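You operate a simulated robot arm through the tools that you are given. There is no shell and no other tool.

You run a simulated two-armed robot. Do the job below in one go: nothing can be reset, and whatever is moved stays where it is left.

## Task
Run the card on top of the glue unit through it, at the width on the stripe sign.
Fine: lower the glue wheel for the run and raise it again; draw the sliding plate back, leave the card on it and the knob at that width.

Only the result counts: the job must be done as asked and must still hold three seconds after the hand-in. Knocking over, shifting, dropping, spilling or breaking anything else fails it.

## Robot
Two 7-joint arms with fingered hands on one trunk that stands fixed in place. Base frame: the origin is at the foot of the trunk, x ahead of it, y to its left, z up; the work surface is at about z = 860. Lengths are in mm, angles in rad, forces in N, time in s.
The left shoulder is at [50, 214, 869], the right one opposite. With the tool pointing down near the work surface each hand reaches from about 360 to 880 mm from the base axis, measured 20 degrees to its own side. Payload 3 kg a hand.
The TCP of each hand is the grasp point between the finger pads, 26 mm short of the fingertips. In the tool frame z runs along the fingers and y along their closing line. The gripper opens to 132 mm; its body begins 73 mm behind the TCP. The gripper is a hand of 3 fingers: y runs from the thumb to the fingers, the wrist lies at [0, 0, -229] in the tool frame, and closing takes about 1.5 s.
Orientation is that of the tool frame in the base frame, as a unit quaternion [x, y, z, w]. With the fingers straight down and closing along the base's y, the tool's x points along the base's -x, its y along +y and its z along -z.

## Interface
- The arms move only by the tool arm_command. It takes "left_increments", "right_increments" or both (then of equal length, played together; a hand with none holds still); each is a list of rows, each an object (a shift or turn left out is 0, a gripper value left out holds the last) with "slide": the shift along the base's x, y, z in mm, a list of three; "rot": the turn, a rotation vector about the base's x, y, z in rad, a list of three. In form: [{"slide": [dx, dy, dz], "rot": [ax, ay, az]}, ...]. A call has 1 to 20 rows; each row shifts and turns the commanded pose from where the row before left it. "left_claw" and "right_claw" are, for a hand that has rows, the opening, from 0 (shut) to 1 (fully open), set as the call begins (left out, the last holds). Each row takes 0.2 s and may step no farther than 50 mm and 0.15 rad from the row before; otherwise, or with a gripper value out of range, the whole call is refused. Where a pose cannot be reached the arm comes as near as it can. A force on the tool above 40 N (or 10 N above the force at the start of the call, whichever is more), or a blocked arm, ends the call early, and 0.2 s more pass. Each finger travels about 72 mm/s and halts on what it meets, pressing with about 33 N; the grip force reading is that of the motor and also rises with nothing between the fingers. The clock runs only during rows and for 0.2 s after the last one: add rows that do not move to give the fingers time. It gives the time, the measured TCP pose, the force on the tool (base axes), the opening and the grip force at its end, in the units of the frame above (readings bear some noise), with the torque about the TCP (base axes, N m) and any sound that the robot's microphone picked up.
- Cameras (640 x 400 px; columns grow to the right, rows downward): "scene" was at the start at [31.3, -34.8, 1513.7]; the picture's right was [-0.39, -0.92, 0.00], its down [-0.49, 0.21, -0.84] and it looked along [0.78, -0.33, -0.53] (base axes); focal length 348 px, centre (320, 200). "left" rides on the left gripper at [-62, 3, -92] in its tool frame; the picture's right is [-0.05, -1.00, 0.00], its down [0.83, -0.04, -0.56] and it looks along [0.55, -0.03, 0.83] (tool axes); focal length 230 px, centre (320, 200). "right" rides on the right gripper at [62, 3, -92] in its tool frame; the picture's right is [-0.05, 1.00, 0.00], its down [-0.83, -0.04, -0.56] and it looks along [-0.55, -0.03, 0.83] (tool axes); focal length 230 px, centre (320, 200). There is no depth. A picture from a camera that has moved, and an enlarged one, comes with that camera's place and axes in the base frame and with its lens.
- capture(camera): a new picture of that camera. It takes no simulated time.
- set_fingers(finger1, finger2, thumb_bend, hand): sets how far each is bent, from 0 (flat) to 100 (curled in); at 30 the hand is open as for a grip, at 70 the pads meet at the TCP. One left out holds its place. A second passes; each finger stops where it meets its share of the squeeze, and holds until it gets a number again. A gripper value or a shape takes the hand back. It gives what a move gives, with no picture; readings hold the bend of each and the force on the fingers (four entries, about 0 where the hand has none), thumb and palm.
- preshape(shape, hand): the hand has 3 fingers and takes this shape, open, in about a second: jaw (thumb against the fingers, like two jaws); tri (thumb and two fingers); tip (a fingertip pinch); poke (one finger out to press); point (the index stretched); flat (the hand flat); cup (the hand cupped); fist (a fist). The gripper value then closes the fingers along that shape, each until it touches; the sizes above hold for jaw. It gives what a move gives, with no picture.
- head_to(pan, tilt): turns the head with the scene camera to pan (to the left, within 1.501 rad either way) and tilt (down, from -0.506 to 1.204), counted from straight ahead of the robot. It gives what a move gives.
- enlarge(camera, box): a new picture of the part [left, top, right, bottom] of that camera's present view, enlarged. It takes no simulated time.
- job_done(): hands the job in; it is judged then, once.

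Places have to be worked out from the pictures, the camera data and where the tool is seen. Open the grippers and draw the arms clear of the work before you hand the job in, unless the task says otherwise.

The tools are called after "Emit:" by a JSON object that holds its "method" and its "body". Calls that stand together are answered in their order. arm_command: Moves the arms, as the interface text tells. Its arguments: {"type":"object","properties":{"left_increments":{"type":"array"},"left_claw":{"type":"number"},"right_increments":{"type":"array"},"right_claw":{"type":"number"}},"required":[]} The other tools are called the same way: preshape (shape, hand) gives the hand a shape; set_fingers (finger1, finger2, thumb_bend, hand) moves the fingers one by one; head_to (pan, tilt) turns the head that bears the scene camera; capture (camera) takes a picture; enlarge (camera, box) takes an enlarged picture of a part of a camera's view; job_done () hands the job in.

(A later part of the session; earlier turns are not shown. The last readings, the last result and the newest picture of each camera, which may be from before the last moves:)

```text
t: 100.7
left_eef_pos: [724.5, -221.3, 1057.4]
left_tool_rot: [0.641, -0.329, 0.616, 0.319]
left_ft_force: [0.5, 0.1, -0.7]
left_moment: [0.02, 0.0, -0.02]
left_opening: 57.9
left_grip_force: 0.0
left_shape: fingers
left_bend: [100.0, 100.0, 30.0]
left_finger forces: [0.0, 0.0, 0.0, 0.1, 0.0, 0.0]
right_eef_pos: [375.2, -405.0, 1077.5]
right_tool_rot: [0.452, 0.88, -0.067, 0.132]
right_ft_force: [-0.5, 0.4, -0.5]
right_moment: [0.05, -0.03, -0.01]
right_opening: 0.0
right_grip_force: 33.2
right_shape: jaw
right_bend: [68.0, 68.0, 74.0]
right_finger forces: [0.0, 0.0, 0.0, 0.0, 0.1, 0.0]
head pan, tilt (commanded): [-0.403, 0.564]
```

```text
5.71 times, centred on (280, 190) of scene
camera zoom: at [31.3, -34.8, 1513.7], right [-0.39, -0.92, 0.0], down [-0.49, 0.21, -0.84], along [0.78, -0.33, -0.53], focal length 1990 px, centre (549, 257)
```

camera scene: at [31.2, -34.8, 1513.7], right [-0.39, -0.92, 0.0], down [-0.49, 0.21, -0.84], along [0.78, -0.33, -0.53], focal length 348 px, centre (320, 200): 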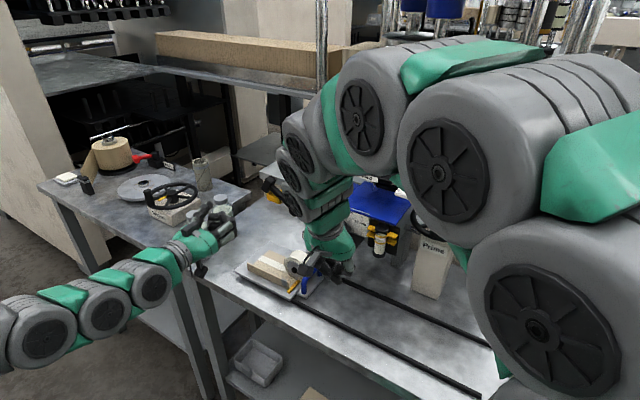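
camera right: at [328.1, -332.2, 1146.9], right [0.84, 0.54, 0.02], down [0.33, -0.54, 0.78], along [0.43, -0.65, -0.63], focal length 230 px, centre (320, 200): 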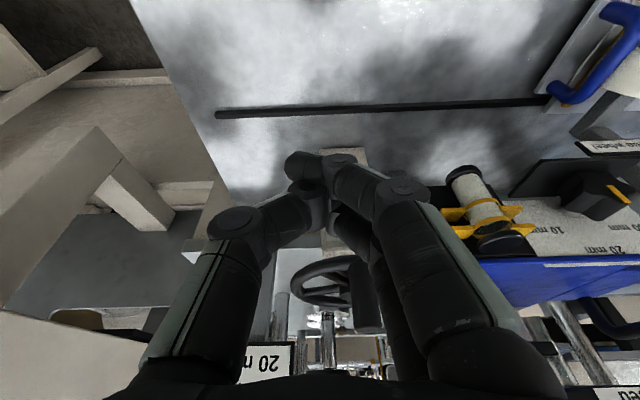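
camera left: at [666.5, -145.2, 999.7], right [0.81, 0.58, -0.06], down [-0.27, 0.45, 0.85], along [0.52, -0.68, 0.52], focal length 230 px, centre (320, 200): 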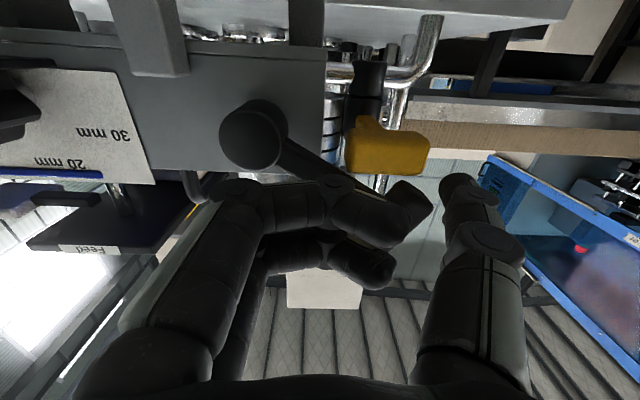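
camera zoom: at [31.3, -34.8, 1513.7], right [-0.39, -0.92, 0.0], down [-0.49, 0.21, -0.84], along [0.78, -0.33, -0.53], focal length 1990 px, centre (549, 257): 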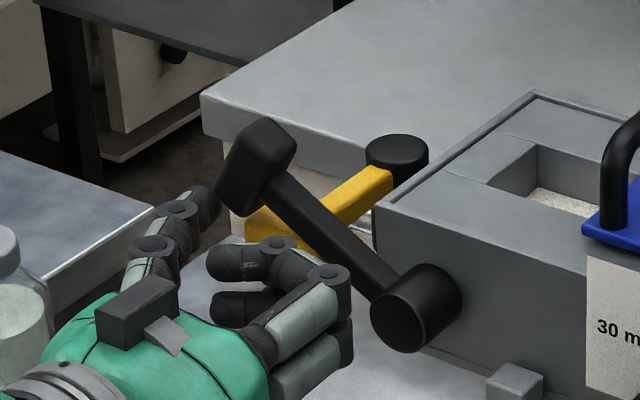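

The thumb is now just below and beside the crossbar's lower end, clear of the yellow block. I push up along the arc in three steps.

Emit:
{"method": "arm_command", "body": {"left_increments": [{"slide": [-2.3, -1.6, 11]}, {"slide": [-3.2, -2.3, 10.8]}, {"slide": [-4.1, -2.9, 10.3]}, {}]}}

Emit:
{"method": "enlarge", "body": {"camera": "scene", "box": [235, 145, 345, 285]}}

Emit:
{"method": "capture", "body": {"camera": "left"}}

```text
t: 101.7
left_eef_pos: [715.3, -228.8, 1089.4]
left_tool_rot: [0.64, -0.329, 0.617, 0.319]
left_ft_force: [0.6, 0.9, -1.8]
left_moment: [-0.08, 0.08, 0.05]
left_opening: 57.9
left_grip_force: 0.9
left_shape: fingers
left_bend: [100.0, 100.0, 30.0]
left_finger forces: [0.1, 0.1, 0.0, 0.0, 1.4, 0.0]
right_eef_pos: [374.7, -406.0, 1076.7]
right_tool_rot: [0.453, 0.879, -0.068, 0.132]
right_ft_force: [0.7, -0.4, 0.4]
right_moment: [0.03, 0.02, 0.01]
right_opening: 0.2
right_grip_force: 32.9
right_shape: jaw
right_bend: [68.0, 68.0, 74.0]
right_finger forces: [0.0, 0.1, 0.1, 0.1, 0.1, 0.0]
head pan, tilt (commanded): [-0.403, 0.564]
```

```text
2.86 times, centred on (290, 215) of scene
camera zoom: at [31.3, -34.8, 1513.7], right [-0.39, -0.92, 0.0], down [-0.49, 0.21, -0.84], along [0.78, -0.33, -0.53], focal length 995 px, centre (406, 157)
```

zoom: 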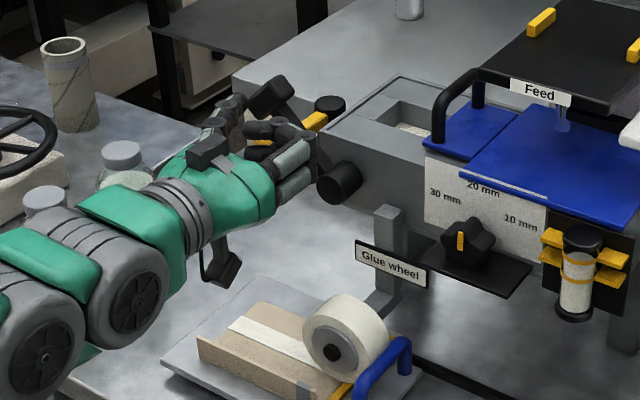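

```text
taken
camera left: at [657.3, -152.0, 1031.8], right [0.81, 0.58, -0.06], down [-0.27, 0.45, 0.85], along [0.52, -0.68, 0.52], focal length 230 px, centre (320, 200)
```

left: 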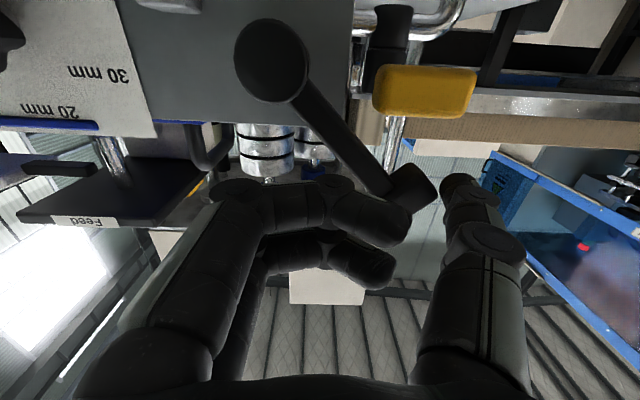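

The lever is rising with about 2 N. I continue along the arc.

Emit:
{"method": "arm_command", "body": {"left_increments": [{"slide": [-5, -3.5, 9.7]}, {"slide": [-5.8, -4.1, 9]}, {"slide": [-6.4, -4.6, 8.3]}, {"slide": [-7.2, -5.1, 7.4]}, {}]}}

Emit:
{"method": "enlarge", "body": {"camera": "scene", "box": [235, 145, 345, 285]}}

Emit:
{"method": "capture", "body": {"camera": "left"}}

```text
t: 102.9
left_eef_pos: [690.9, -245.5, 1124.3]
left_tool_rot: [0.64, -0.329, 0.616, 0.319]
left_ft_force: [1.2, 0.8, -0.9]
left_moment: [-0.03, 0.08, -0.02]
left_opening: 58.2
left_grip_force: 0.3
left_shape: fingers
left_bend: [100.0, 100.0, 29.0]
left_finger forces: [0.0, 0.0, 0.1, 0.0, 1.3, 0.0]
right_eef_pos: [375.0, -404.9, 1078.2]
right_tool_rot: [0.453, 0.879, -0.067, 0.133]
right_ft_force: [0.4, -0.3, -0.4]
right_moment: [0.0, 0.0, 0.01]
right_opening: 0.1
right_grip_force: 33.2
right_shape: jaw
right_bend: [68.0, 68.0, 74.0]
right_finger forces: [0.0, 0.0, 0.1, 0.0, 0.1, 0.1]
head pan, tilt (commanded): [-0.403, 0.564]
```

```text
2.86 times, centred on (290, 215) of scene
camera zoom: at [31.3, -34.8, 1513.7], right [-0.39, -0.92, 0.0], down [-0.49, 0.21, -0.84], along [0.78, -0.33, -0.53], focal length 995 px, centre (406, 157)
```

zoom: 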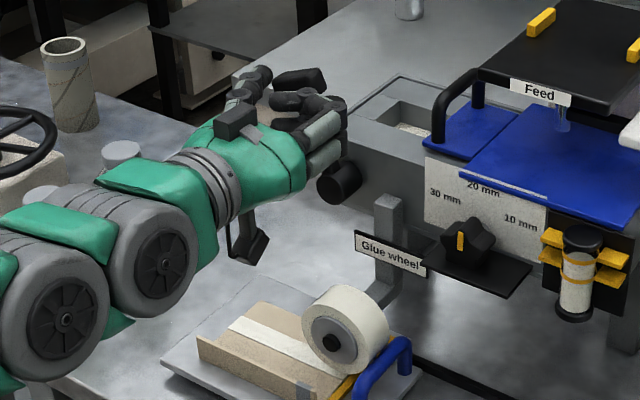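

```text
taken
camera left: at [632.3, -169.7, 1067.0], right [0.81, 0.58, -0.06], down [-0.27, 0.45, 0.85], along [0.52, -0.67, 0.52], focal length 230 px, centre (320, 200)
```

left: 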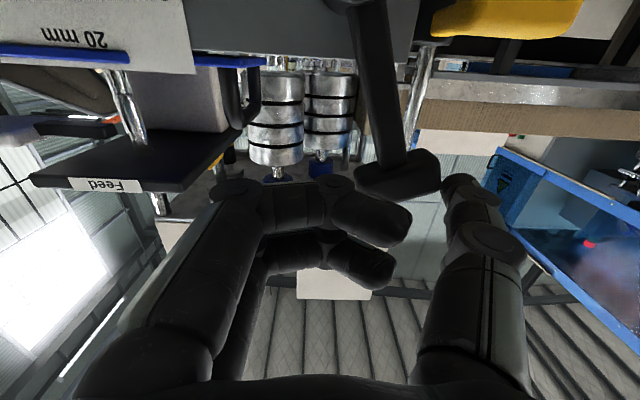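

Emit:
{"method": "arm_command", "body": {"left_increments": [{"slide": [-7.7, -5.5, 6.4]}, {"slide": [-8.2, -5.9, 5.3]}, {"slide": [-8.7, -6.2, 4.3]}, {"slide": [-9, -6.4, 3.2]}, {}]}}

Emit:
{"method": "enlarge", "body": {"camera": "scene", "box": [235, 145, 345, 285]}}

Emit:
{"method": "capture", "body": {"camera": "left"}}

```text
t: 104.1
left_eef_pos: [656.4, -269.5, 1144.9]
left_tool_rot: [0.64, -0.328, 0.617, 0.318]
left_ft_force: [0.6, 0.9, 1.6]
left_moment: [0.06, -0.1, 0.04]
left_opening: 58.2
left_grip_force: 0.6
left_shape: fingers
left_bend: [100.0, 100.0, 29.0]
left_finger forces: [0.1, 0.0, 0.0, 0.1, 1.5, 0.0]
right_eef_pos: [376.4, -404.7, 1077.0]
right_tool_rot: [0.452, 0.879, -0.067, 0.133]
right_ft_force: [-0.1, 0.1, 0.5]
right_moment: [0.0, 0.01, 0.0]
right_opening: 0.0
right_grip_force: 33.0
right_shape: jaw
right_bend: [68.0, 68.0, 74.0]
right_finger forces: [0.1, 0.0, 0.1, 0.0, 0.0, 0.0]
head pan, tilt (commanded): [-0.403, 0.564]
```

```text
2.86 times, centred on (290, 215) of scene
camera zoom: at [31.3, -34.8, 1513.7], right [-0.39, -0.92, 0.0], down [-0.49, 0.21, -0.84], along [0.78, -0.33, -0.53], focal length 995 px, centre (406, 157)
```

zoom: 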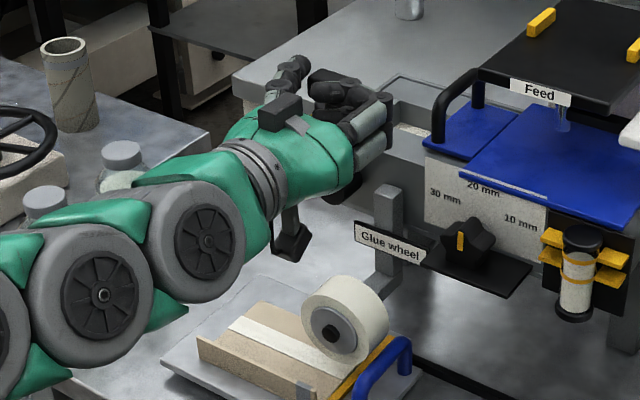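

```text
taken
camera left: at [599.6, -193.6, 1086.6], right [0.81, 0.58, -0.05], down [-0.27, 0.45, 0.85], along [0.52, -0.67, 0.52], focal length 230 px, centre (320, 200)
```

left: 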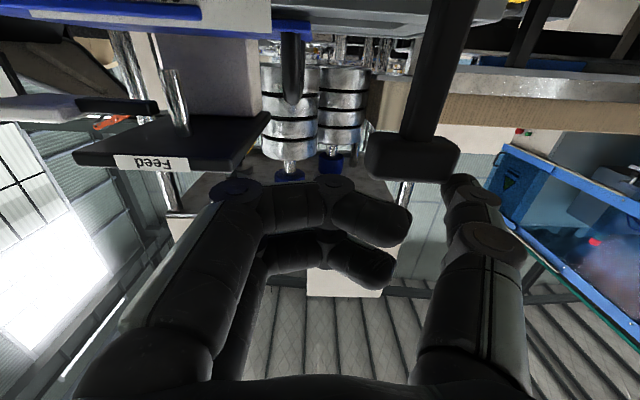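

The lever has passed upright and the wheel is almost back at its original height. I push a little further right to bring it to its start position.

Emit:
{"method": "arm_command", "body": {"left_increments": [{"slide": [-6.5, -4.6, 1]}, {"slide": [-5, -3.5, 0]}, {}]}}

Emit:
{"method": "enlarge", "body": {"camera": "scene", "box": [235, 145, 345, 285]}}

Emit:
{"method": "capture", "body": {"camera": "left"}}

```text
t: 104.9
left_eef_pos: [644.9, -279.3, 1144.4]
left_tool_rot: [0.641, -0.328, 0.617, 0.319]
left_ft_force: [-1.1, -0.1, 1.8]
left_moment: [0.01, 0.0, 0.03]
left_opening: 58.2
left_grip_force: 0.1
left_shape: fingers
left_bend: [100.0, 100.0, 29.0]
left_finger forces: [0.0, 0.1, 0.1, 0.0, 0.7, 0.1]
right_eef_pos: [374.9, -405.3, 1076.2]
right_tool_rot: [0.453, 0.879, -0.066, 0.133]
right_ft_force: [0.6, 0.5, -0.1]
right_moment: [0.0, 0.03, -0.02]
right_opening: 0.0
right_grip_force: 33.2
right_shape: jaw
right_bend: [68.0, 68.0, 74.0]
right_finger forces: [0.1, 0.0, 0.1, 0.0, 0.1, 0.0]
head pan, tilt (commanded): [-0.403, 0.564]
```

```text
2.86 times, centred on (290, 215) of scene
camera zoom: at [31.3, -34.8, 1513.7], right [-0.39, -0.92, 0.0], down [-0.49, 0.21, -0.84], along [0.78, -0.33, -0.53], focal length 995 px, centre (406, 157)
```

zoom: 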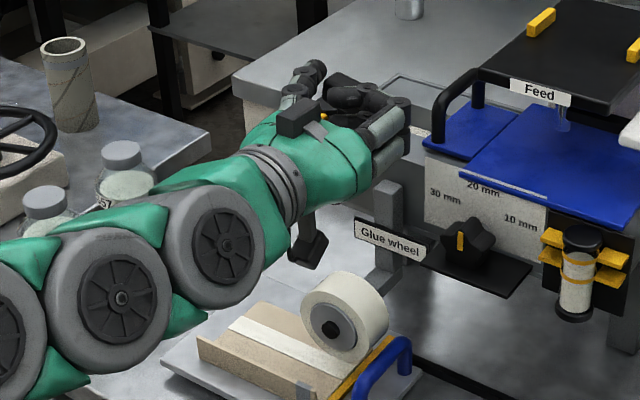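

```text
taken
camera left: at [587.0, -202.2, 1086.8], right [0.81, 0.58, -0.06], down [-0.27, 0.45, 0.85], along [0.52, -0.68, 0.52], focal length 230 px, centre (320, 200)
```

left: 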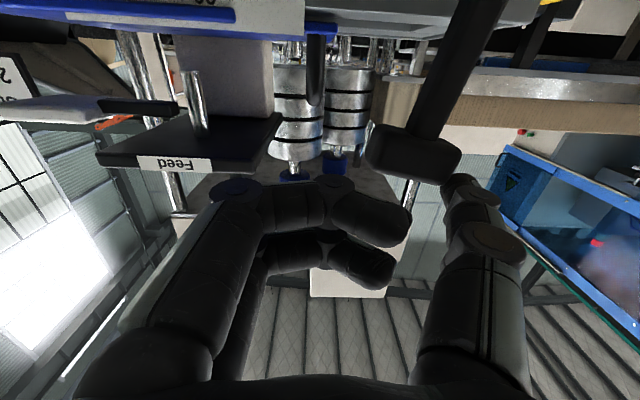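

Emit:
{"method": "arm_command", "body": {"left_increments": [{"slide": [-3.3, -2.3, 0]}, {"slide": [-3.3, -2.3, 0]}, {}]}}

Emit:
{"method": "enlarge", "body": {"camera": "left", "box": [240, 0, 560, 220]}}

Emit:
{"method": "enlarge", "body": {"camera": "scene", "box": [235, 145, 345, 285]}}

```text
t: 105.7
left_eef_pos: [637.5, -282.6, 1145.2]
left_tool_rot: [0.641, -0.328, 0.617, 0.319]
left_ft_force: [0.6, 1.3, 0.5]
left_moment: [0.0, -0.03, 0.0]
left_opening: 58.1
left_grip_force: 0.1
left_shape: fingers
left_bend: [100.0, 100.0, 29.0]
left_finger forces: [0.0, 0.0, 0.0, 0.1, 0.6, 0.1]
right_eef_pos: [375.1, -404.7, 1076.6]
right_tool_rot: [0.453, 0.879, -0.068, 0.132]
right_ft_force: [0.5, -1.2, 0.0]
right_moment: [0.01, -0.01, 0.0]
right_opening: 0.0
right_grip_force: 33.4
right_shape: jaw
right_bend: [68.0, 68.0, 74.0]
right_finger forces: [0.0, 0.0, 0.0, 0.0, 0.0, 0.0]
head pan, tilt (commanded): [-0.403, 0.564]
```

```text
1.82 times, centred on (400, 110) of left
camera zoom: at [580.4, -206.7, 1087.0], right [0.81, 0.58, -0.06], down [-0.27, 0.45, 0.85], along [0.52, -0.67, 0.52], focal length 418 px, centre (174, 364)
```

zoom: 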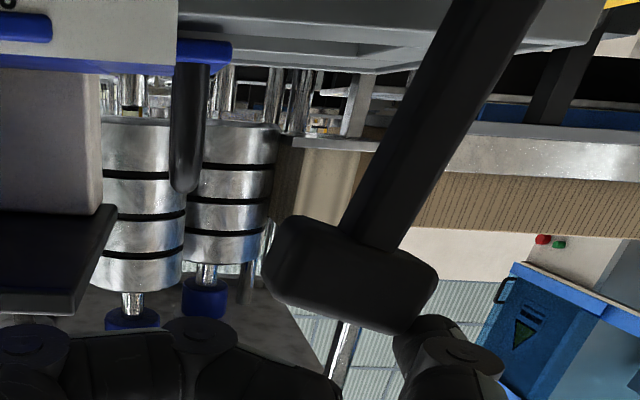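

```text
2.86 times, centred on (290, 215) of scene
camera zoom: at [31.3, -34.8, 1513.7], right [-0.39, -0.92, 0.0], down [-0.49, 0.21, -0.84], along [0.78, -0.33, -0.53], focal length 995 px, centre (406, 157)
```

zoom: 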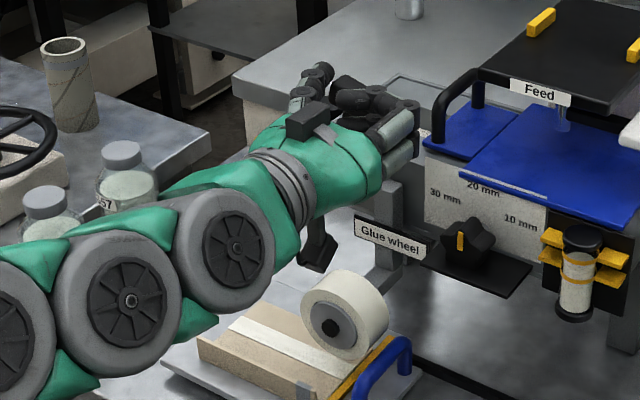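

The lever leans right again. I withdraw the left hand straight back and compare lever and wheel with the first pictures.

Emit:
{"method": "arm_command", "body": {"left_increments": [{"slide": [2.4, 1.7, 0]}, {"slide": [-14, 19.5, 0]}, {"slide": [-20, 28, 0]}, {"slide": [-20, 28, 0]}, {"slide": [-20, 28, 0]}, {}]}}

Emit:
{"method": "enlarge", "body": {"camera": "scene", "box": [255, 160, 385, 280]}}

Emit:
{"method": "capture", "body": {"camera": "left"}}

```text
t: 107.1
left_eef_pos: [570.2, -175.3, 1144.8]
left_tool_rot: [0.641, -0.328, 0.616, 0.318]
left_ft_force: [0.1, 0.2, 0.3]
left_moment: [0.0, 0.03, 0.02]
left_opening: 58.2
left_grip_force: 0.1
left_shape: fingers
left_bend: [100.0, 100.0, 30.0]
left_finger forces: [0.0, 0.1, 0.0, 0.0, 0.1, 0.0]
right_eef_pos: [375.1, -404.0, 1077.6]
right_tool_rot: [0.452, 0.879, -0.067, 0.133]
right_ft_force: [1.1, 0.7, -0.5]
right_moment: [0.0, -0.01, 0.01]
right_opening: 0.1
right_grip_force: 32.8
right_shape: jaw
right_bend: [68.0, 68.0, 74.0]
right_finger forces: [0.0, 0.0, 0.0, 0.0, 0.1, 0.0]
head pan, tilt (commanded): [-0.403, 0.564]
```

```text
3.33 times, centred on (320, 220) of scene
camera zoom: at [31.3, -34.8, 1513.7], right [-0.39, -0.92, 0.0], down [-0.49, 0.21, -0.84], along [0.78, -0.33, -0.53], focal length 1161 px, centre (320, 133)
```

zoom: 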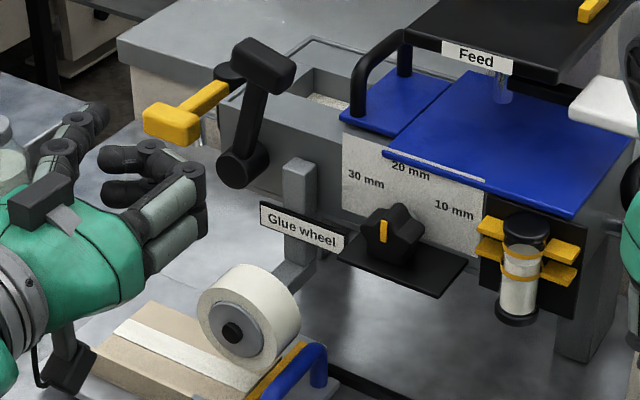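

```text
taken
camera left: at [510.9, -99.6, 1087.1], right [0.81, 0.58, -0.06], down [-0.27, 0.45, 0.85], along [0.52, -0.67, 0.52], focal length 230 px, centre (320, 200)
```

left: 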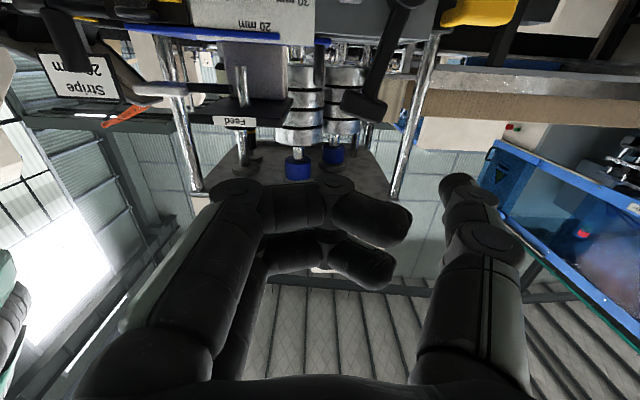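

Lever and wheel are exactly back where they started, the knob stands at 20, and the stripe is on the card. Now I clear the left hand away and bring the opened right hand above the near end of the plate handle, keeping in front of the wheel face.

Emit:
{"method": "arm_command", "body": {"left_increments": [{"slide": [-20, 40, 0]}, {"slide": [-20, 45, 0]}, {"slide": [-20, 45, 0]}, {"slide": [-20, 45, 0]}, {"slide": [-10, 45, 0]}, {}, {}]}}

Emit:
{"method": "arm_command", "body": {"right_increments": [{"slide": [20, 30, 0]}, {"slide": [30, 35, 0]}, {"slide": [35, 32, -10]}, {"slide": [35, 32, -20]}, {"slide": [35, 32, -20]}, {"slide": [35, 22, -20]}, {"slide": [15, 8, -10]}, {}], "right_claw": 0.35}}

Emit:
{"method": "capture", "body": {"camera": "right"}}

Emit:
{"method": "capture", "body": {"camera": "scene"}}

```text
t: 108.7
left_eef_pos: [527.5, 4.3, 1216.6]
left_tool_rot: [0.64, -0.329, 0.616, 0.319]
left_ft_force: [1.3, 0.0, -0.3]
left_moment: [0.0, -0.03, -0.02]
left_opening: 57.8
left_grip_force: 0.1
left_shape: fingers
left_bend: [100.0, 100.0, 30.0]
left_finger forces: [0.0, 0.0, 0.1, 0.0, 0.0, 0.0]
left hand out of reach, approached as far as the arm can: row 1, 2, 3, 4
right_eef_pos: [374.2, -405.6, 1076.7]
right_tool_rot: [0.452, 0.88, -0.067, 0.132]
right_ft_force: [0.1, -0.3, -0.5]
right_moment: [0.02, -0.01, 0.0]
right_opening: 0.1
right_grip_force: 33.2
right_shape: jaw
right_bend: [68.0, 68.0, 74.0]
right_finger forces: [0.0, 0.0, 0.1, 0.0, 0.0, 0.2]
head pan, tilt (commanded): [-0.403, 0.564]
```

```text
refused: row 4 steps farther than a row can; nothing moved
```

```text
taken
camera right: at [328.1, -332.2, 1146.9], right [0.84, 0.54, 0.02], down [0.33, -0.54, 0.78], along [0.43, -0.65, -0.63], focal length 230 px, centre (320, 200)
```

right: 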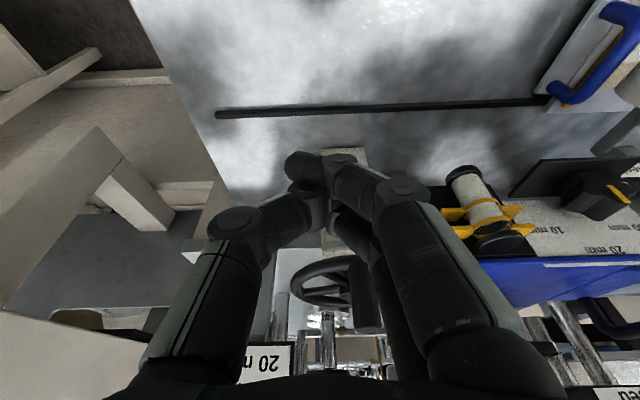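

```text
taken
camera scene: at [31.3, -34.8, 1513.7], right [-0.39, -0.92, 0.0], down [-0.49, 0.21, -0.84], along [0.78, -0.33, -0.53], focal length 348 px, centre (320, 200)
```

scene: 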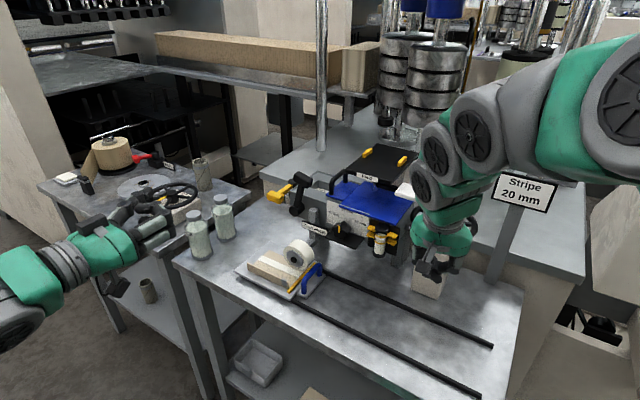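

One row was too long, so nothing moved. I resend the approach in shorter steps, stopping short of the handle to measure it.

Emit:
{"method": "arm_command", "body": {"right_increments": [{"slide": [20, 34, 0]}, {"slide": [28, 29, -5]}, {"slide": [28, 28, -10]}, {"slide": [28, 28, -10]}, {"slide": [28, 28, -10]}, {}], "right_claw": 0.35}}

Emit:
{"method": "capture", "body": {"camera": "right"}}

Emit:
{"method": "enlarge", "body": {"camera": "scene", "box": [225, 210, 365, 320]}}

```text
t: 110.1
left_eef_pos: [526.6, 3.8, 1215.7]
left_tool_rot: [0.64, -0.329, 0.617, 0.319]
left_ft_force: [-0.4, 1.4, 0.0]
left_moment: [-0.01, 0.03, 0.01]
left_opening: 58.0
left_grip_force: 0.1
left_shape: fingers
left_bend: [100.0, 100.0, 30.0]
left_finger forces: [0.1, 0.0, 0.0, 0.0, 0.0, 0.1]
right_eef_pos: [506.1, -257.3, 1040.9]
right_tool_rot: [0.453, 0.879, -0.068, 0.132]
right_ft_force: [-0.1, 0.6, -0.7]
right_moment: [-0.02, -0.02, -0.02]
right_opening: 45.8
right_grip_force: 0.2
right_shape: jaw
right_bend: [74.0, 74.0, 70.0]
right_finger forces: [0.1, 0.0, 0.1, 0.1, 0.0, 0.0]
head pan, tilt (commanded): [-0.403, 0.564]
```

```text
taken
camera right: at [459.1, -184.6, 1110.9], right [0.84, 0.54, 0.02], down [0.33, -0.54, 0.78], along [0.43, -0.65, -0.63], focal length 230 px, centre (320, 200)
```

right: 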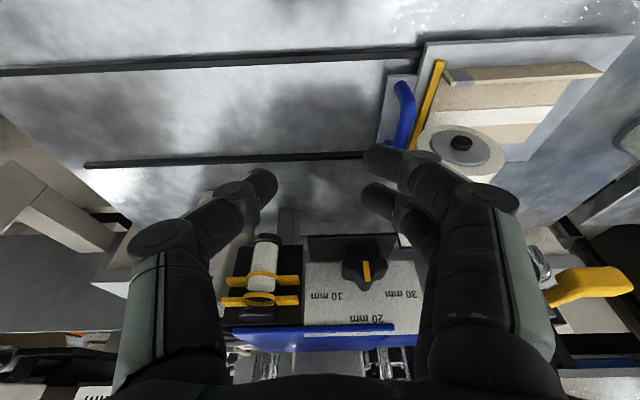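

```text
3.64 times, centred on (295, 265) of scene
camera zoom: at [31.3, -34.8, 1513.7], right [-0.39, -0.92, 0.0], down [-0.49, 0.21, -0.84], along [0.78, -0.33, -0.53], focal length 1266 px, centre (411, -36)
```

zoom: 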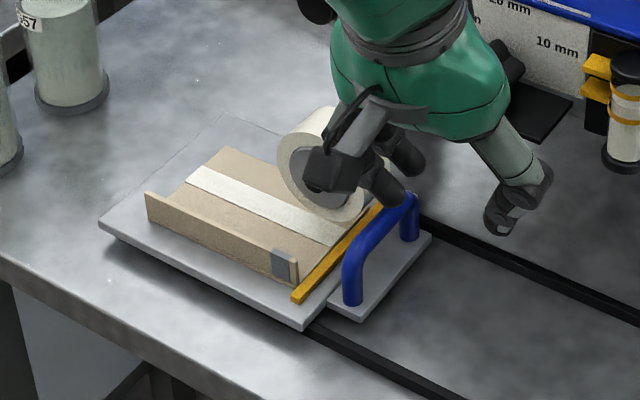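

The stripe reaches practically to the card's right end. The handle posts are at U ≈ 410, V ≈ 32 and 98. I move over its near end, staying in front of the wheel face, and check.

Emit:
{"method": "arm_command", "body": {"right_increments": [{"slide": [20, 16, -10]}, {"slide": [20, 12, -15]}, {"slide": [20, 9, -15]}, {"slide": [10, 4, -5]}, {}]}}

Emit:
{"method": "capture", "body": {"camera": "right"}}

Emit:
{"method": "enlarge", "body": {"camera": "scene", "box": [225, 210, 365, 320]}}

Emit:
{"method": "capture", "body": {"camera": "left"}}

```text
t: 111.3
left_eef_pos: [526.3, 3.3, 1216.2]
left_tool_rot: [0.641, -0.328, 0.617, 0.319]
left_ft_force: [0.5, -0.1, 0.1]
left_moment: [0.05, 0.01, 0.0]
left_opening: 57.9
left_grip_force: 0.1
left_shape: fingers
left_bend: [100.0, 100.0, 30.0]
left_finger forces: [0.1, 0.0, 0.1, 0.1, 0.0, 0.0]
right_eef_pos: [576.1, -218.2, 1000.0]
right_tool_rot: [0.452, 0.88, -0.066, 0.132]
right_ft_force: [-0.2, -0.4, 0.3]
right_moment: [0.03, 0.0, -0.04]
right_opening: 45.8
right_grip_force: 0.1
right_shape: jaw
right_bend: [74.0, 74.0, 70.0]
right_finger forces: [0.1, 0.0, 0.0, 0.0, 0.0, 0.0]
head pan, tilt (commanded): [-0.403, 0.564]
```

```text
taken
camera right: at [529.7, -145.0, 1068.2], right [0.84, 0.54, 0.02], down [0.33, -0.54, 0.78], along [0.43, -0.65, -0.63], focal length 230 px, centre (320, 200)
```

right: 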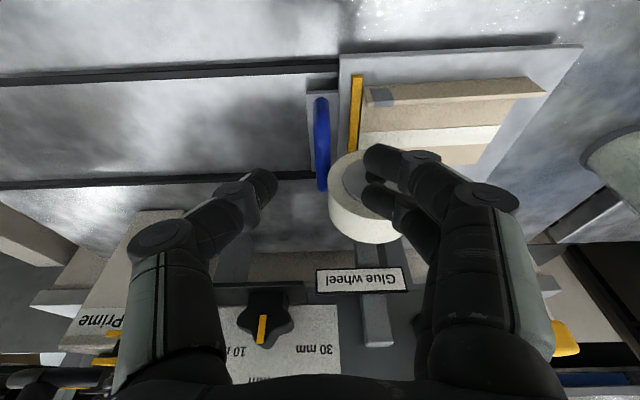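

```text
3.64 times, centred on (295, 265) of scene
camera zoom: at [31.3, -34.8, 1513.7], right [-0.39, -0.92, 0.0], down [-0.49, 0.21, -0.84], along [0.78, -0.33, -0.53], focal length 1266 px, centre (411, -36)
```

zoom: 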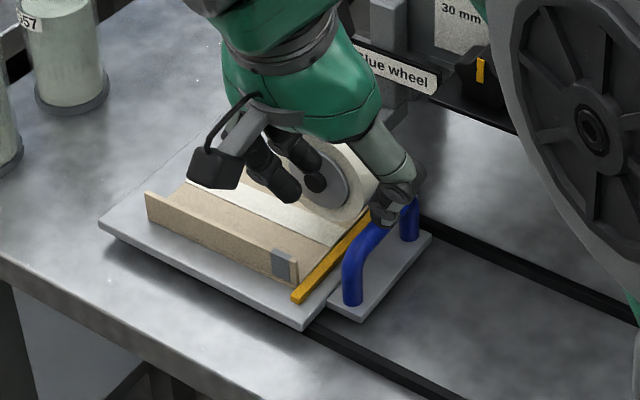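

```text
taken
camera left: at [468.7, 79.1, 1158.7], right [0.81, 0.58, -0.06], down [-0.27, 0.45, 0.85], along [0.52, -0.68, 0.52], focal length 230 px, centre (320, 200)
```

left: 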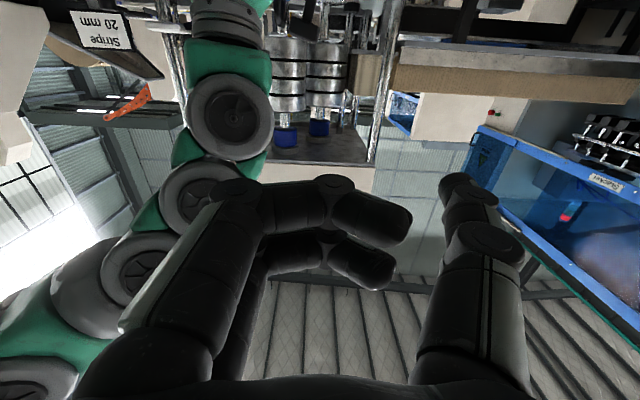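

The hand is centred on the bar. I shift 8 mm further toward the robot to stay clear of the wheel's hub, narrow the opening, and lower around the near end of the handle.

Emit:
{"method": "arm_command", "body": {"right_increments": [{"slide": [-3.5, 7.3, 0]}, {}, {"slide": [0, 0, -20]}, {"slide": [0, 0, -20]}, {"slide": [0, 0, -15]}, {"slide": [0, 0, -8]}, {}], "right_claw": 0.25}}

Emit:
{"method": "capture", "body": {"camera": "right"}}

Emit:
{"method": "enlarge", "body": {"camera": "scene", "box": [225, 210, 365, 320]}}

```text
t: 112.9
left_eef_pos: [526.3, 3.2, 1215.8]
left_tool_rot: [0.64, -0.329, 0.617, 0.319]
left_ft_force: [-0.4, -0.5, -0.2]
left_moment: [0.02, 0.01, 0.0]
left_opening: 57.6
left_grip_force: 0.0
left_shape: fingers
left_bend: [100.0, 100.0, 30.0]
left_finger forces: [0.0, 0.0, 0.1, 0.1, 0.0, 0.1]
right_eef_pos: [573.9, -211.0, 933.6]
right_tool_rot: [0.453, 0.879, -0.067, 0.133]
right_ft_force: [0.3, 0.1, 0.6]
right_moment: [0.02, -0.02, 0.0]
right_opening: 33.0
right_grip_force: 0.1
right_shape: jaw
right_bend: [73.0, 73.0, 70.0]
right_finger forces: [0.0, 0.1, 0.0, 0.0, 0.0, 0.1]
head pan, tilt (commanded): [-0.403, 0.564]
```

```text
taken
camera right: at [525.3, -138.1, 1003.9], right [0.84, 0.54, 0.02], down [0.33, -0.54, 0.78], along [0.43, -0.65, -0.63], focal length 230 px, centre (320, 200)
```

right: 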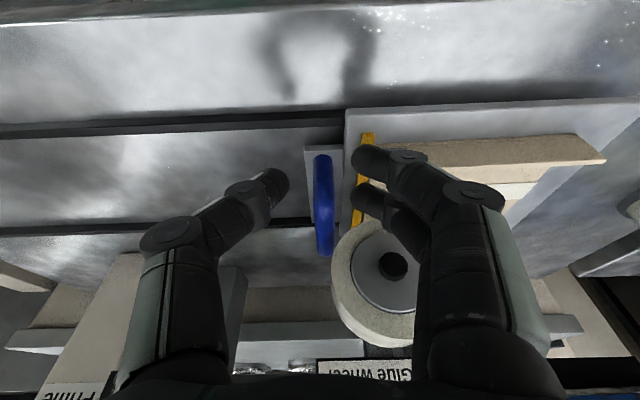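

```text
3.64 times, centred on (295, 265) of scene
camera zoom: at [31.3, -34.8, 1513.7], right [-0.39, -0.92, 0.0], down [-0.49, 0.21, -0.84], along [0.78, -0.33, -0.53], focal length 1266 px, centre (411, -36)
```

zoom: 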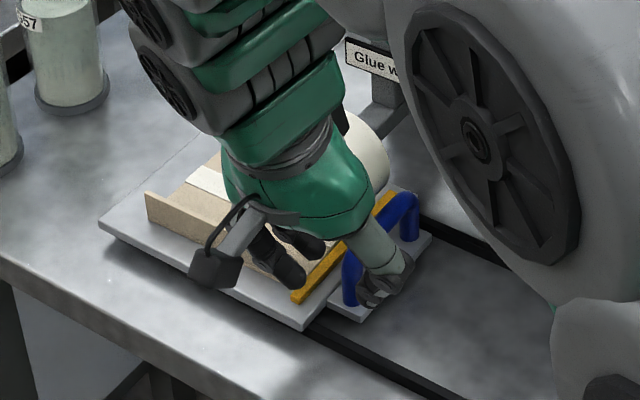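

The fingers are in front of the bar and the thumb behind it, touching nothing else. I pull the plate back to the right in small steps.

Emit:
{"method": "arm_command", "body": {"right_increments": [{"slide": [-4.9, -3.5, 0]}, {"slide": [-6.5, -4.6, 0]}, {"slide": [-6.5, -4.6, 0]}, {"slide": [-6.5, -4.6, 0]}, {"slide": [-6.5, -4.6, 0]}, {"slide": [-6.5, -4.6, 0]}, {}], "right_claw": 0.2}}

Emit:
{"method": "capture", "body": {"camera": "right"}}

Emit:
{"method": "enlarge", "body": {"camera": "scene", "box": [225, 210, 385, 340]}}

```text
t: 114.5
left_eef_pos: [526.5, 4.4, 1218.0]
left_tool_rot: [0.64, -0.329, 0.616, 0.319]
left_ft_force: [1.0, 0.4, -0.6]
left_moment: [-0.03, -0.03, 0.0]
left_opening: 57.7
left_grip_force: 0.0
left_shape: fingers
left_bend: [100.0, 100.0, 30.0]
left_finger forces: [0.0, 0.0, 0.0, 0.1, 0.1, 0.0]
right_eef_pos: [536.4, -236.1, 934.4]
right_tool_rot: [0.453, 0.879, -0.067, 0.134]
right_ft_force: [-1.0, 0.2, 0.4]
right_moment: [0.01, 0.0, -0.02]
right_opening: 26.8
right_grip_force: 0.0
right_shape: jaw
right_bend: [73.0, 73.0, 70.0]
right_finger forces: [0.0, 0.0, 0.0, 0.0, 0.0, 0.0]
head pan, tilt (commanded): [-0.403, 0.564]
```

```text
taken
camera right: at [488.7, -164.5, 1004.4], right [0.84, 0.54, 0.02], down [0.33, -0.54, 0.78], along [0.43, -0.65, -0.63], focal length 230 px, centre (320, 200)
```

right: 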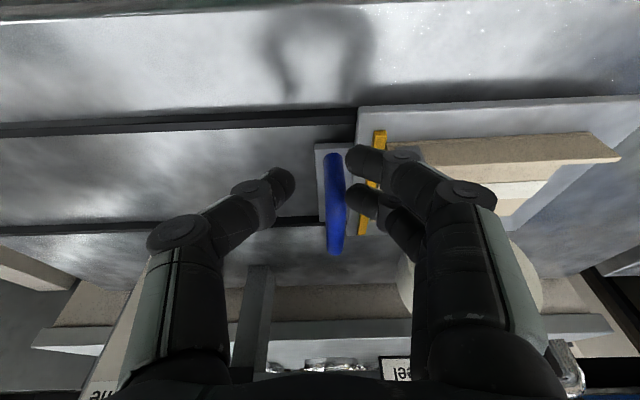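

```text
3.08 times, centred on (305, 275) of scene
camera zoom: at [31.3, -34.8, 1513.7], right [-0.39, -0.92, 0.0], down [-0.49, 0.21, -0.84], along [0.78, -0.33, -0.53], focal length 1072 px, centre (366, -31)
```

zoom: 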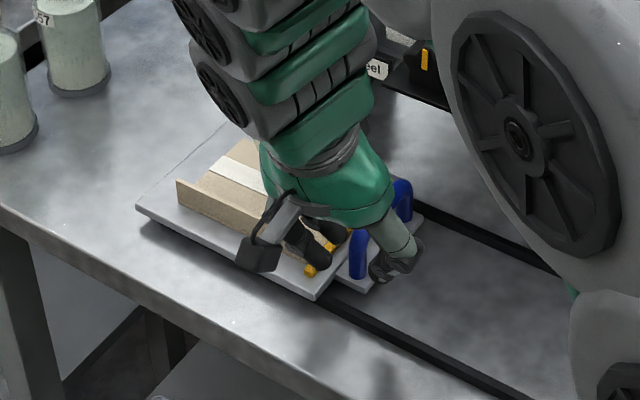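

The plate follows with the card riding steadily. I keep pulling back.

Emit:
{"method": "arm_command", "body": {"right_increments": [{"slide": [-6.5, -4.65, 0]}, {"slide": [-6.5, -4.65, 0]}, {"slide": [-6.5, -4.65, 0]}, {"slide": [-6.5, -4.65, 0]}, {"slide": [-6.5, -4.65, 0]}, {"slide": [-6.5, -4.65, 0]}, {"slide": [-6.5, -4.65, 0]}, {"slide": [-6.5, -4.65, 0]}, {"slide": [-6.5, -4.65, 0]}, {"slide": [-6.5, -4.65, 0]}, {"slide": [-6.5, -4.65, 0]}, {"slide": [-6.5, -4.65, 0]}, {}]}}

Emit:
{"method": "capture", "body": {"camera": "right"}}

Emit:
{"method": "enlarge", "body": {"camera": "scene", "box": [245, 200, 445, 350]}}

```text
t: 117.3
left_eef_pos: [526.3, 2.4, 1215.2]
left_tool_rot: [0.641, -0.328, 0.616, 0.318]
left_ft_force: [0.2, -0.3, 0.3]
left_moment: [-0.03, -0.04, 0.01]
left_opening: 57.5
left_grip_force: 0.0
left_shape: fingers
left_bend: [100.0, 100.0, 30.0]
left_finger forces: [0.0, 0.0, 0.0, 0.0, 0.0, 0.0]
right_eef_pos: [457.6, -294.1, 934.9]
right_tool_rot: [0.452, 0.879, -0.067, 0.134]
right_ft_force: [0.8, 0.5, 0.4]
right_moment: [0.04, -0.01, 0.0]
right_opening: 26.8
right_grip_force: 0.0
right_shape: jaw
right_bend: [73.0, 73.0, 70.0]
right_finger forces: [0.0, 0.0, 0.0, 0.0, 0.1, 0.0]
head pan, tilt (commanded): [-0.403, 0.564]
```

```text
taken
camera right: at [410.5, -221.7, 1004.2], right [0.84, 0.54, 0.02], down [0.33, -0.54, 0.78], along [0.43, -0.65, -0.63], focal length 230 px, centre (320, 200)
```

right: 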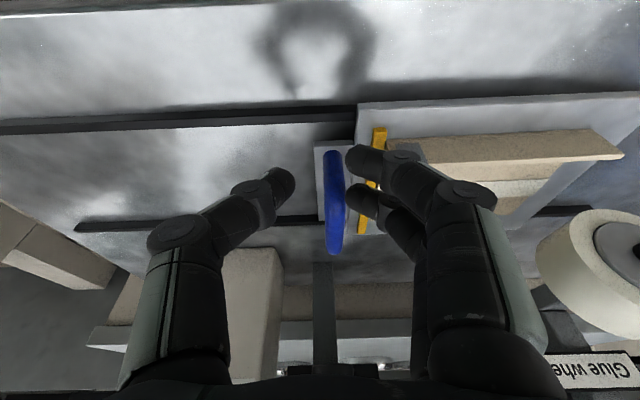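

```text
2.67 times, centred on (345, 275) of scene
camera zoom: at [31.3, -34.8, 1513.7], right [-0.39, -0.92, 0.0], down [-0.49, 0.21, -0.84], along [0.78, -0.33, -0.53], focal length 929 px, centre (253, 0)
```

zoom: 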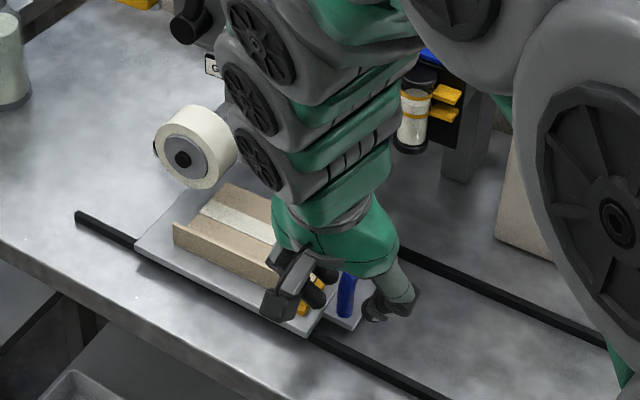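

Emit:
{"method": "arm_command", "body": {"right_increments": [{"slide": [-6.5, -4.65, 0]}, {"slide": [-6.5, -4.65, 0]}, {"slide": [-6.5, -4.65, 0]}, {"slide": [-6.5, -4.65, 0]}, {"slide": [-6.5, -4.65, 0]}, {"slide": [-6.5, -4.65, 0]}, {"slide": [-6.5, -4.65, 0]}, {"slide": [-6.5, -4.65, 0]}, {"slide": [-6.5, -4.65, 0]}, {"slide": [-6.5, -4.65, 0]}, {"slide": [-6.5, -4.65, 0]}, {"slide": [-6.5, -4.65, 0]}, {"slide": [-4, -2.9, 0]}, {}]}}

Emit:
{"method": "capture", "body": {"camera": "right"}}

Emit:
{"method": "enlarge", "body": {"camera": "scene", "box": [285, 230, 485, 380]}}

```text
t: 120.3
left_eef_pos: [526.9, 3.4, 1216.8]
left_tool_rot: [0.641, -0.328, 0.617, 0.318]
left_ft_force: [-0.5, -0.1, 0.3]
left_moment: [0.04, 0.01, 0.02]
left_opening: 58.0
left_grip_force: 0.2
left_shape: fingers
left_bend: [100.0, 100.0, 30.0]
left_finger forces: [0.2, 0.0, 0.0, 0.0, 0.1, 0.0]
right_eef_pos: [386.0, -355.6, 941.2]
right_tool_rot: [0.453, 0.879, -0.068, 0.131]
right_ft_force: [0.2, -0.2, 0.1]
right_moment: [0.0, -0.02, 0.02]
right_opening: 26.7
right_grip_force: 0.0
right_shape: jaw
right_bend: [73.0, 73.0, 70.0]
right_finger forces: [0.1, 0.4, 0.0, 0.1, 0.1, 0.0]
right hand out of reach, approached as far as the arm can: row 11, 12, 13
head pan, tilt (commanded): [-0.403, 0.564]
```

```text
taken
camera right: at [338.2, -282.8, 1011.0], right [0.84, 0.54, 0.01], down [0.33, -0.54, 0.77], along [0.43, -0.65, -0.63], focal length 230 px, centre (320, 200)
```

right: 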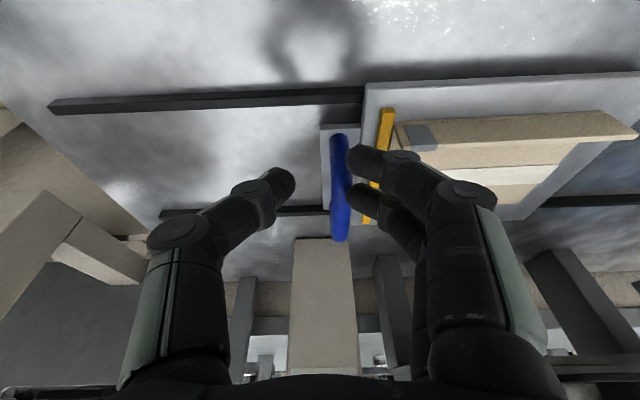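

```text
2.67 times, centred on (385, 305) of scene
camera zoom: at [31.3, -34.8, 1513.7], right [-0.39, -0.92, 0.0], down [-0.49, 0.21, -0.84], along [0.78, -0.33, -0.53], focal length 929 px, centre (147, -80)
```

zoom: 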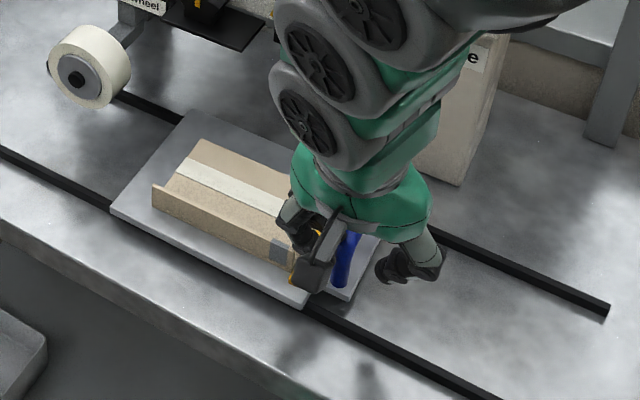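

The leaning hand reached its limit with about 36 mm of travel left. I lift off, set the hand upright again nearer the bar's middle, and re-cage the handle.

Emit:
{"method": "arm_command", "body": {"right_increments": [{"slide": [0, 0, 25]}, {"slide": [5, -7, 20], "rot": [0.0814, 0.0581, 0]}, {"slide": [10, -12, 0], "rot": [0.0814, 0.0581, 0]}, {"slide": [10, -10, 0], "rot": [0.0814, 0.0581, 0]}, {"slide": [3, -2, 0]}, {}], "right_claw": 0.35}}

Emit:
{"method": "capture", "body": {"camera": "right"}}

Emit:
{"method": "enlarge", "body": {"camera": "scene", "box": [285, 230, 485, 380]}}

```text
t: 121.7
left_eef_pos: [526.6, 3.1, 1217.3]
left_tool_rot: [0.641, -0.327, 0.617, 0.318]
left_ft_force: [0.0, -0.1, 0.5]
left_moment: [0.0, 0.02, 0.02]
left_opening: 57.7
left_grip_force: 0.1
left_shape: fingers
left_bend: [100.0, 100.0, 30.0]
left_finger forces: [0.0, 0.1, 0.0, 0.0, 0.1, 0.0]
right_eef_pos: [413.2, -383.5, 986.8]
right_tool_rot: [0.458, 0.889, 0.001, 0.0]
right_ft_force: [0.6, 0.4, -0.2]
right_moment: [0.0, -0.03, -0.02]
right_opening: 46.0
right_grip_force: 0.0
right_shape: jaw
right_bend: [73.0, 73.0, 70.0]
right_finger forces: [0.0, 0.0, 0.1, 0.1, 0.0, 0.0]
head pan, tilt (commanded): [-0.403, 0.564]
```

```text
taken
camera right: at [380.3, -331.2, 1078.8], right [0.84, 0.54, 0.0], down [0.45, -0.7, 0.55], along [0.3, -0.47, -0.83], focal length 230 px, centre (320, 200)
```

right: 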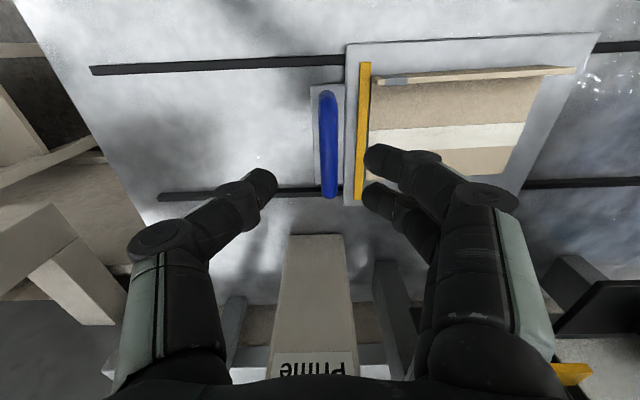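

```text
2.67 times, centred on (385, 305) of scene
camera zoom: at [31.3, -34.8, 1513.7], right [-0.39, -0.92, 0.0], down [-0.49, 0.21, -0.84], along [0.78, -0.33, -0.53], focal length 929 px, centre (147, -80)
```

zoom: 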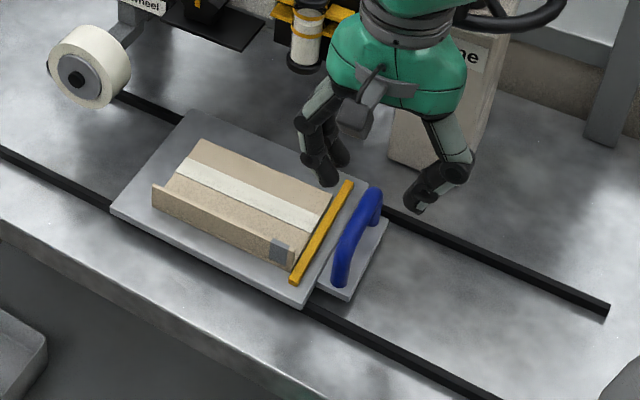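

The glue stripe runs the full length of the card. I lower the upright hand around the bar and pull the last 40 mm.

Emit:
{"method": "arm_command", "body": {"right_increments": [{"slide": [3.3, 2.3, -20]}, {"slide": [0, 0, -20]}, {"slide": [0, 0, -18]}, {}], "right_claw": 0.3}}

Emit:
{"method": "arm_command", "body": {"right_increments": [{"slide": [-4.9, -3.5, 0]}, {"slide": [-4.9, -3.5, 0]}, {"slide": [-4.9, -3.5, 0]}, {"slide": [-4.9, -3.5, 0]}, {"slide": [-4.9, -3.5, 0]}, {"slide": [-4.9, -3.5, 0]}, {}], "right_claw": 0.2}}

Emit:
{"method": "capture", "body": {"camera": "right"}}

Emit:
{"method": "enlarge", "body": {"camera": "scene", "box": [285, 230, 485, 380]}}

```text
t: 122.7
left_eef_pos: [527.3, 2.2, 1218.0]
left_tool_rot: [0.64, -0.328, 0.617, 0.319]
left_ft_force: [0.7, 0.6, 0.3]
left_moment: [0.0, 0.03, 0.0]
left_opening: 57.5
left_grip_force: 0.0
left_shape: fingers
left_bend: [100.0, 100.0, 30.0]
left_finger forces: [0.0, 0.0, 0.0, 0.1, 0.1, 0.1]
right_eef_pos: [417.3, -382.6, 928.7]
right_tool_rot: [0.458, 0.889, 0.001, 0.0]
right_ft_force: [-0.5, -0.4, 0.0]
right_moment: [-0.01, -0.04, 0.01]
right_opening: 39.9
right_grip_force: 0.0
right_shape: jaw
right_bend: [73.0, 73.0, 70.0]
right_finger forces: [0.1, 0.1, 0.0, 0.0, 0.1, 0.1]
head pan, tilt (commanded): [-0.403, 0.564]
```

```text
t: 124.3
left_eef_pos: [526.4, 3.0, 1217.5]
left_tool_rot: [0.641, -0.328, 0.617, 0.319]
left_ft_force: [1.0, 0.0, -0.4]
left_moment: [0.0, -0.01, 0.02]
left_opening: 57.8
left_grip_force: 0.1
left_shape: fingers
left_bend: [100.0, 100.0, 30.0]
left_finger forces: [0.0, 0.0, 0.1, 0.1, 0.1, 0.0]
right_eef_pos: [386.8, -406.2, 929.4]
right_tool_rot: [0.458, 0.889, 0.001, 0.0]
right_ft_force: [-0.7, 0.0, 0.0]
right_moment: [-0.03, 0.01, 0.0]
right_opening: 26.4
right_grip_force: 0.0
right_shape: jaw
right_bend: [73.0, 73.0, 70.0]
right_finger forces: [0.0, 0.0, 0.1, 0.0, 0.1, 0.1]
head pan, tilt (commanded): [-0.403, 0.564]
```

```text
taken
camera right: at [354.2, -352.6, 1020.9], right [0.84, 0.54, 0.0], down [0.45, -0.7, 0.55], along [0.3, -0.47, -0.83], focal length 230 px, centre (320, 200)
```

right: 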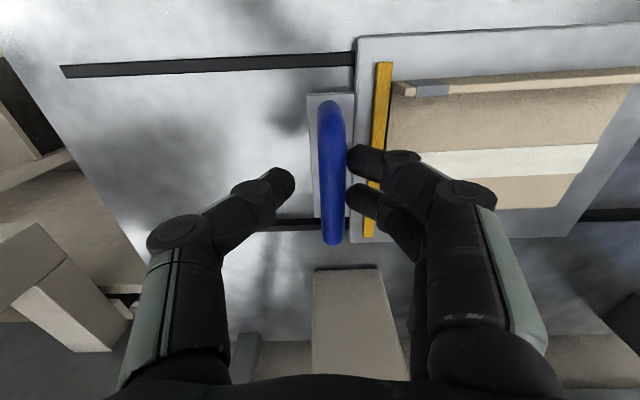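

```text
2.67 times, centred on (385, 305) of scene
camera zoom: at [31.3, -34.8, 1513.7], right [-0.39, -0.92, 0.0], down [-0.49, 0.21, -0.84], along [0.78, -0.33, -0.53], focal length 929 px, centre (147, -80)
```

zoom: 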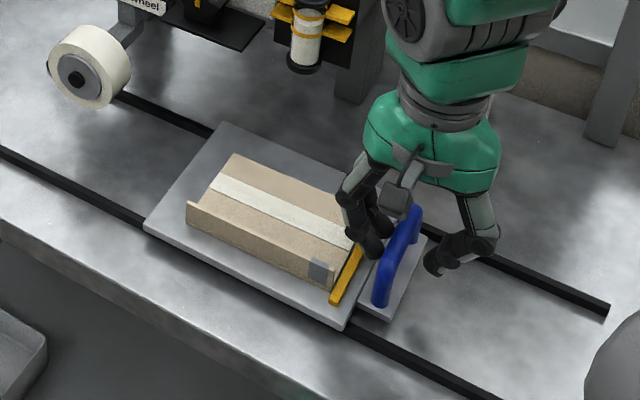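

About 7 mm remain to the starting place, so I pull that last bit gently.

Emit:
{"method": "arm_command", "body": {"right_increments": [{"slide": [-3.3, -2.3, 0]}, {"slide": [-3.3, -2.3, 0]}, {}]}}

Emit:
{"method": "capture", "body": {"camera": "right"}}

Emit:
{"method": "enlarge", "body": {"camera": "scene", "box": [240, 240, 540, 400]}}

```text
t: 125.1
left_eef_pos: [526.0, 3.5, 1217.6]
left_tool_rot: [0.641, -0.329, 0.616, 0.319]
left_ft_force: [-0.2, 0.3, -0.4]
left_moment: [-0.01, -0.02, 0.04]
left_opening: 57.9
left_grip_force: 0.0
left_shape: fingers
left_bend: [100.0, 100.0, 30.0]
left_finger forces: [0.0, 0.0, 0.1, 0.0, 0.1, 0.0]
right_eef_pos: [381.3, -409.2, 928.6]
right_tool_rot: [0.458, 0.889, 0.001, -0.001]
right_ft_force: [-0.7, 0.4, 0.6]
right_moment: [-0.02, -0.02, 0.02]
right_opening: 26.6
right_grip_force: 0.1
right_shape: jaw
right_bend: [73.0, 73.0, 70.0]
right_finger forces: [0.2, 0.1, 0.0, 0.0, 0.1, 0.0]
head pan, tilt (commanded): [-0.403, 0.564]
```

```text
taken
camera right: at [347.9, -356.9, 1020.8], right [0.84, 0.54, 0.0], down [0.45, -0.7, 0.55], along [0.3, -0.47, -0.83], focal length 230 px, centre (320, 200)
```

right: 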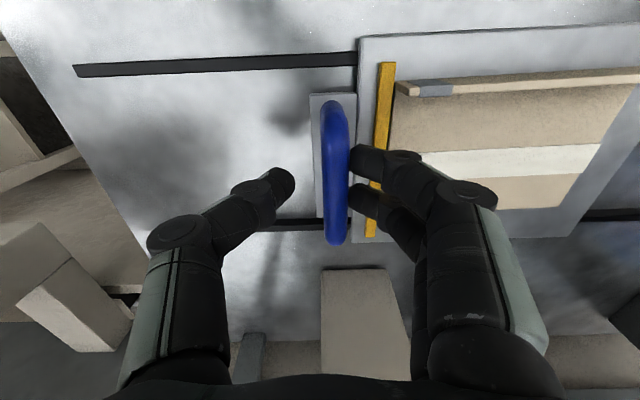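

```text
2.13 times, centred on (390, 320) of scene
camera zoom: at [31.3, -34.8, 1513.7], right [-0.39, -0.92, 0.0], down [-0.49, 0.21, -0.84], along [0.78, -0.33, -0.53], focal length 743 px, centre (171, -56)
```

zoom: 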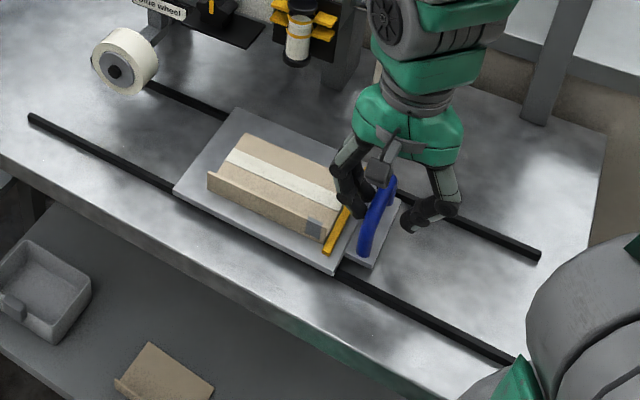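

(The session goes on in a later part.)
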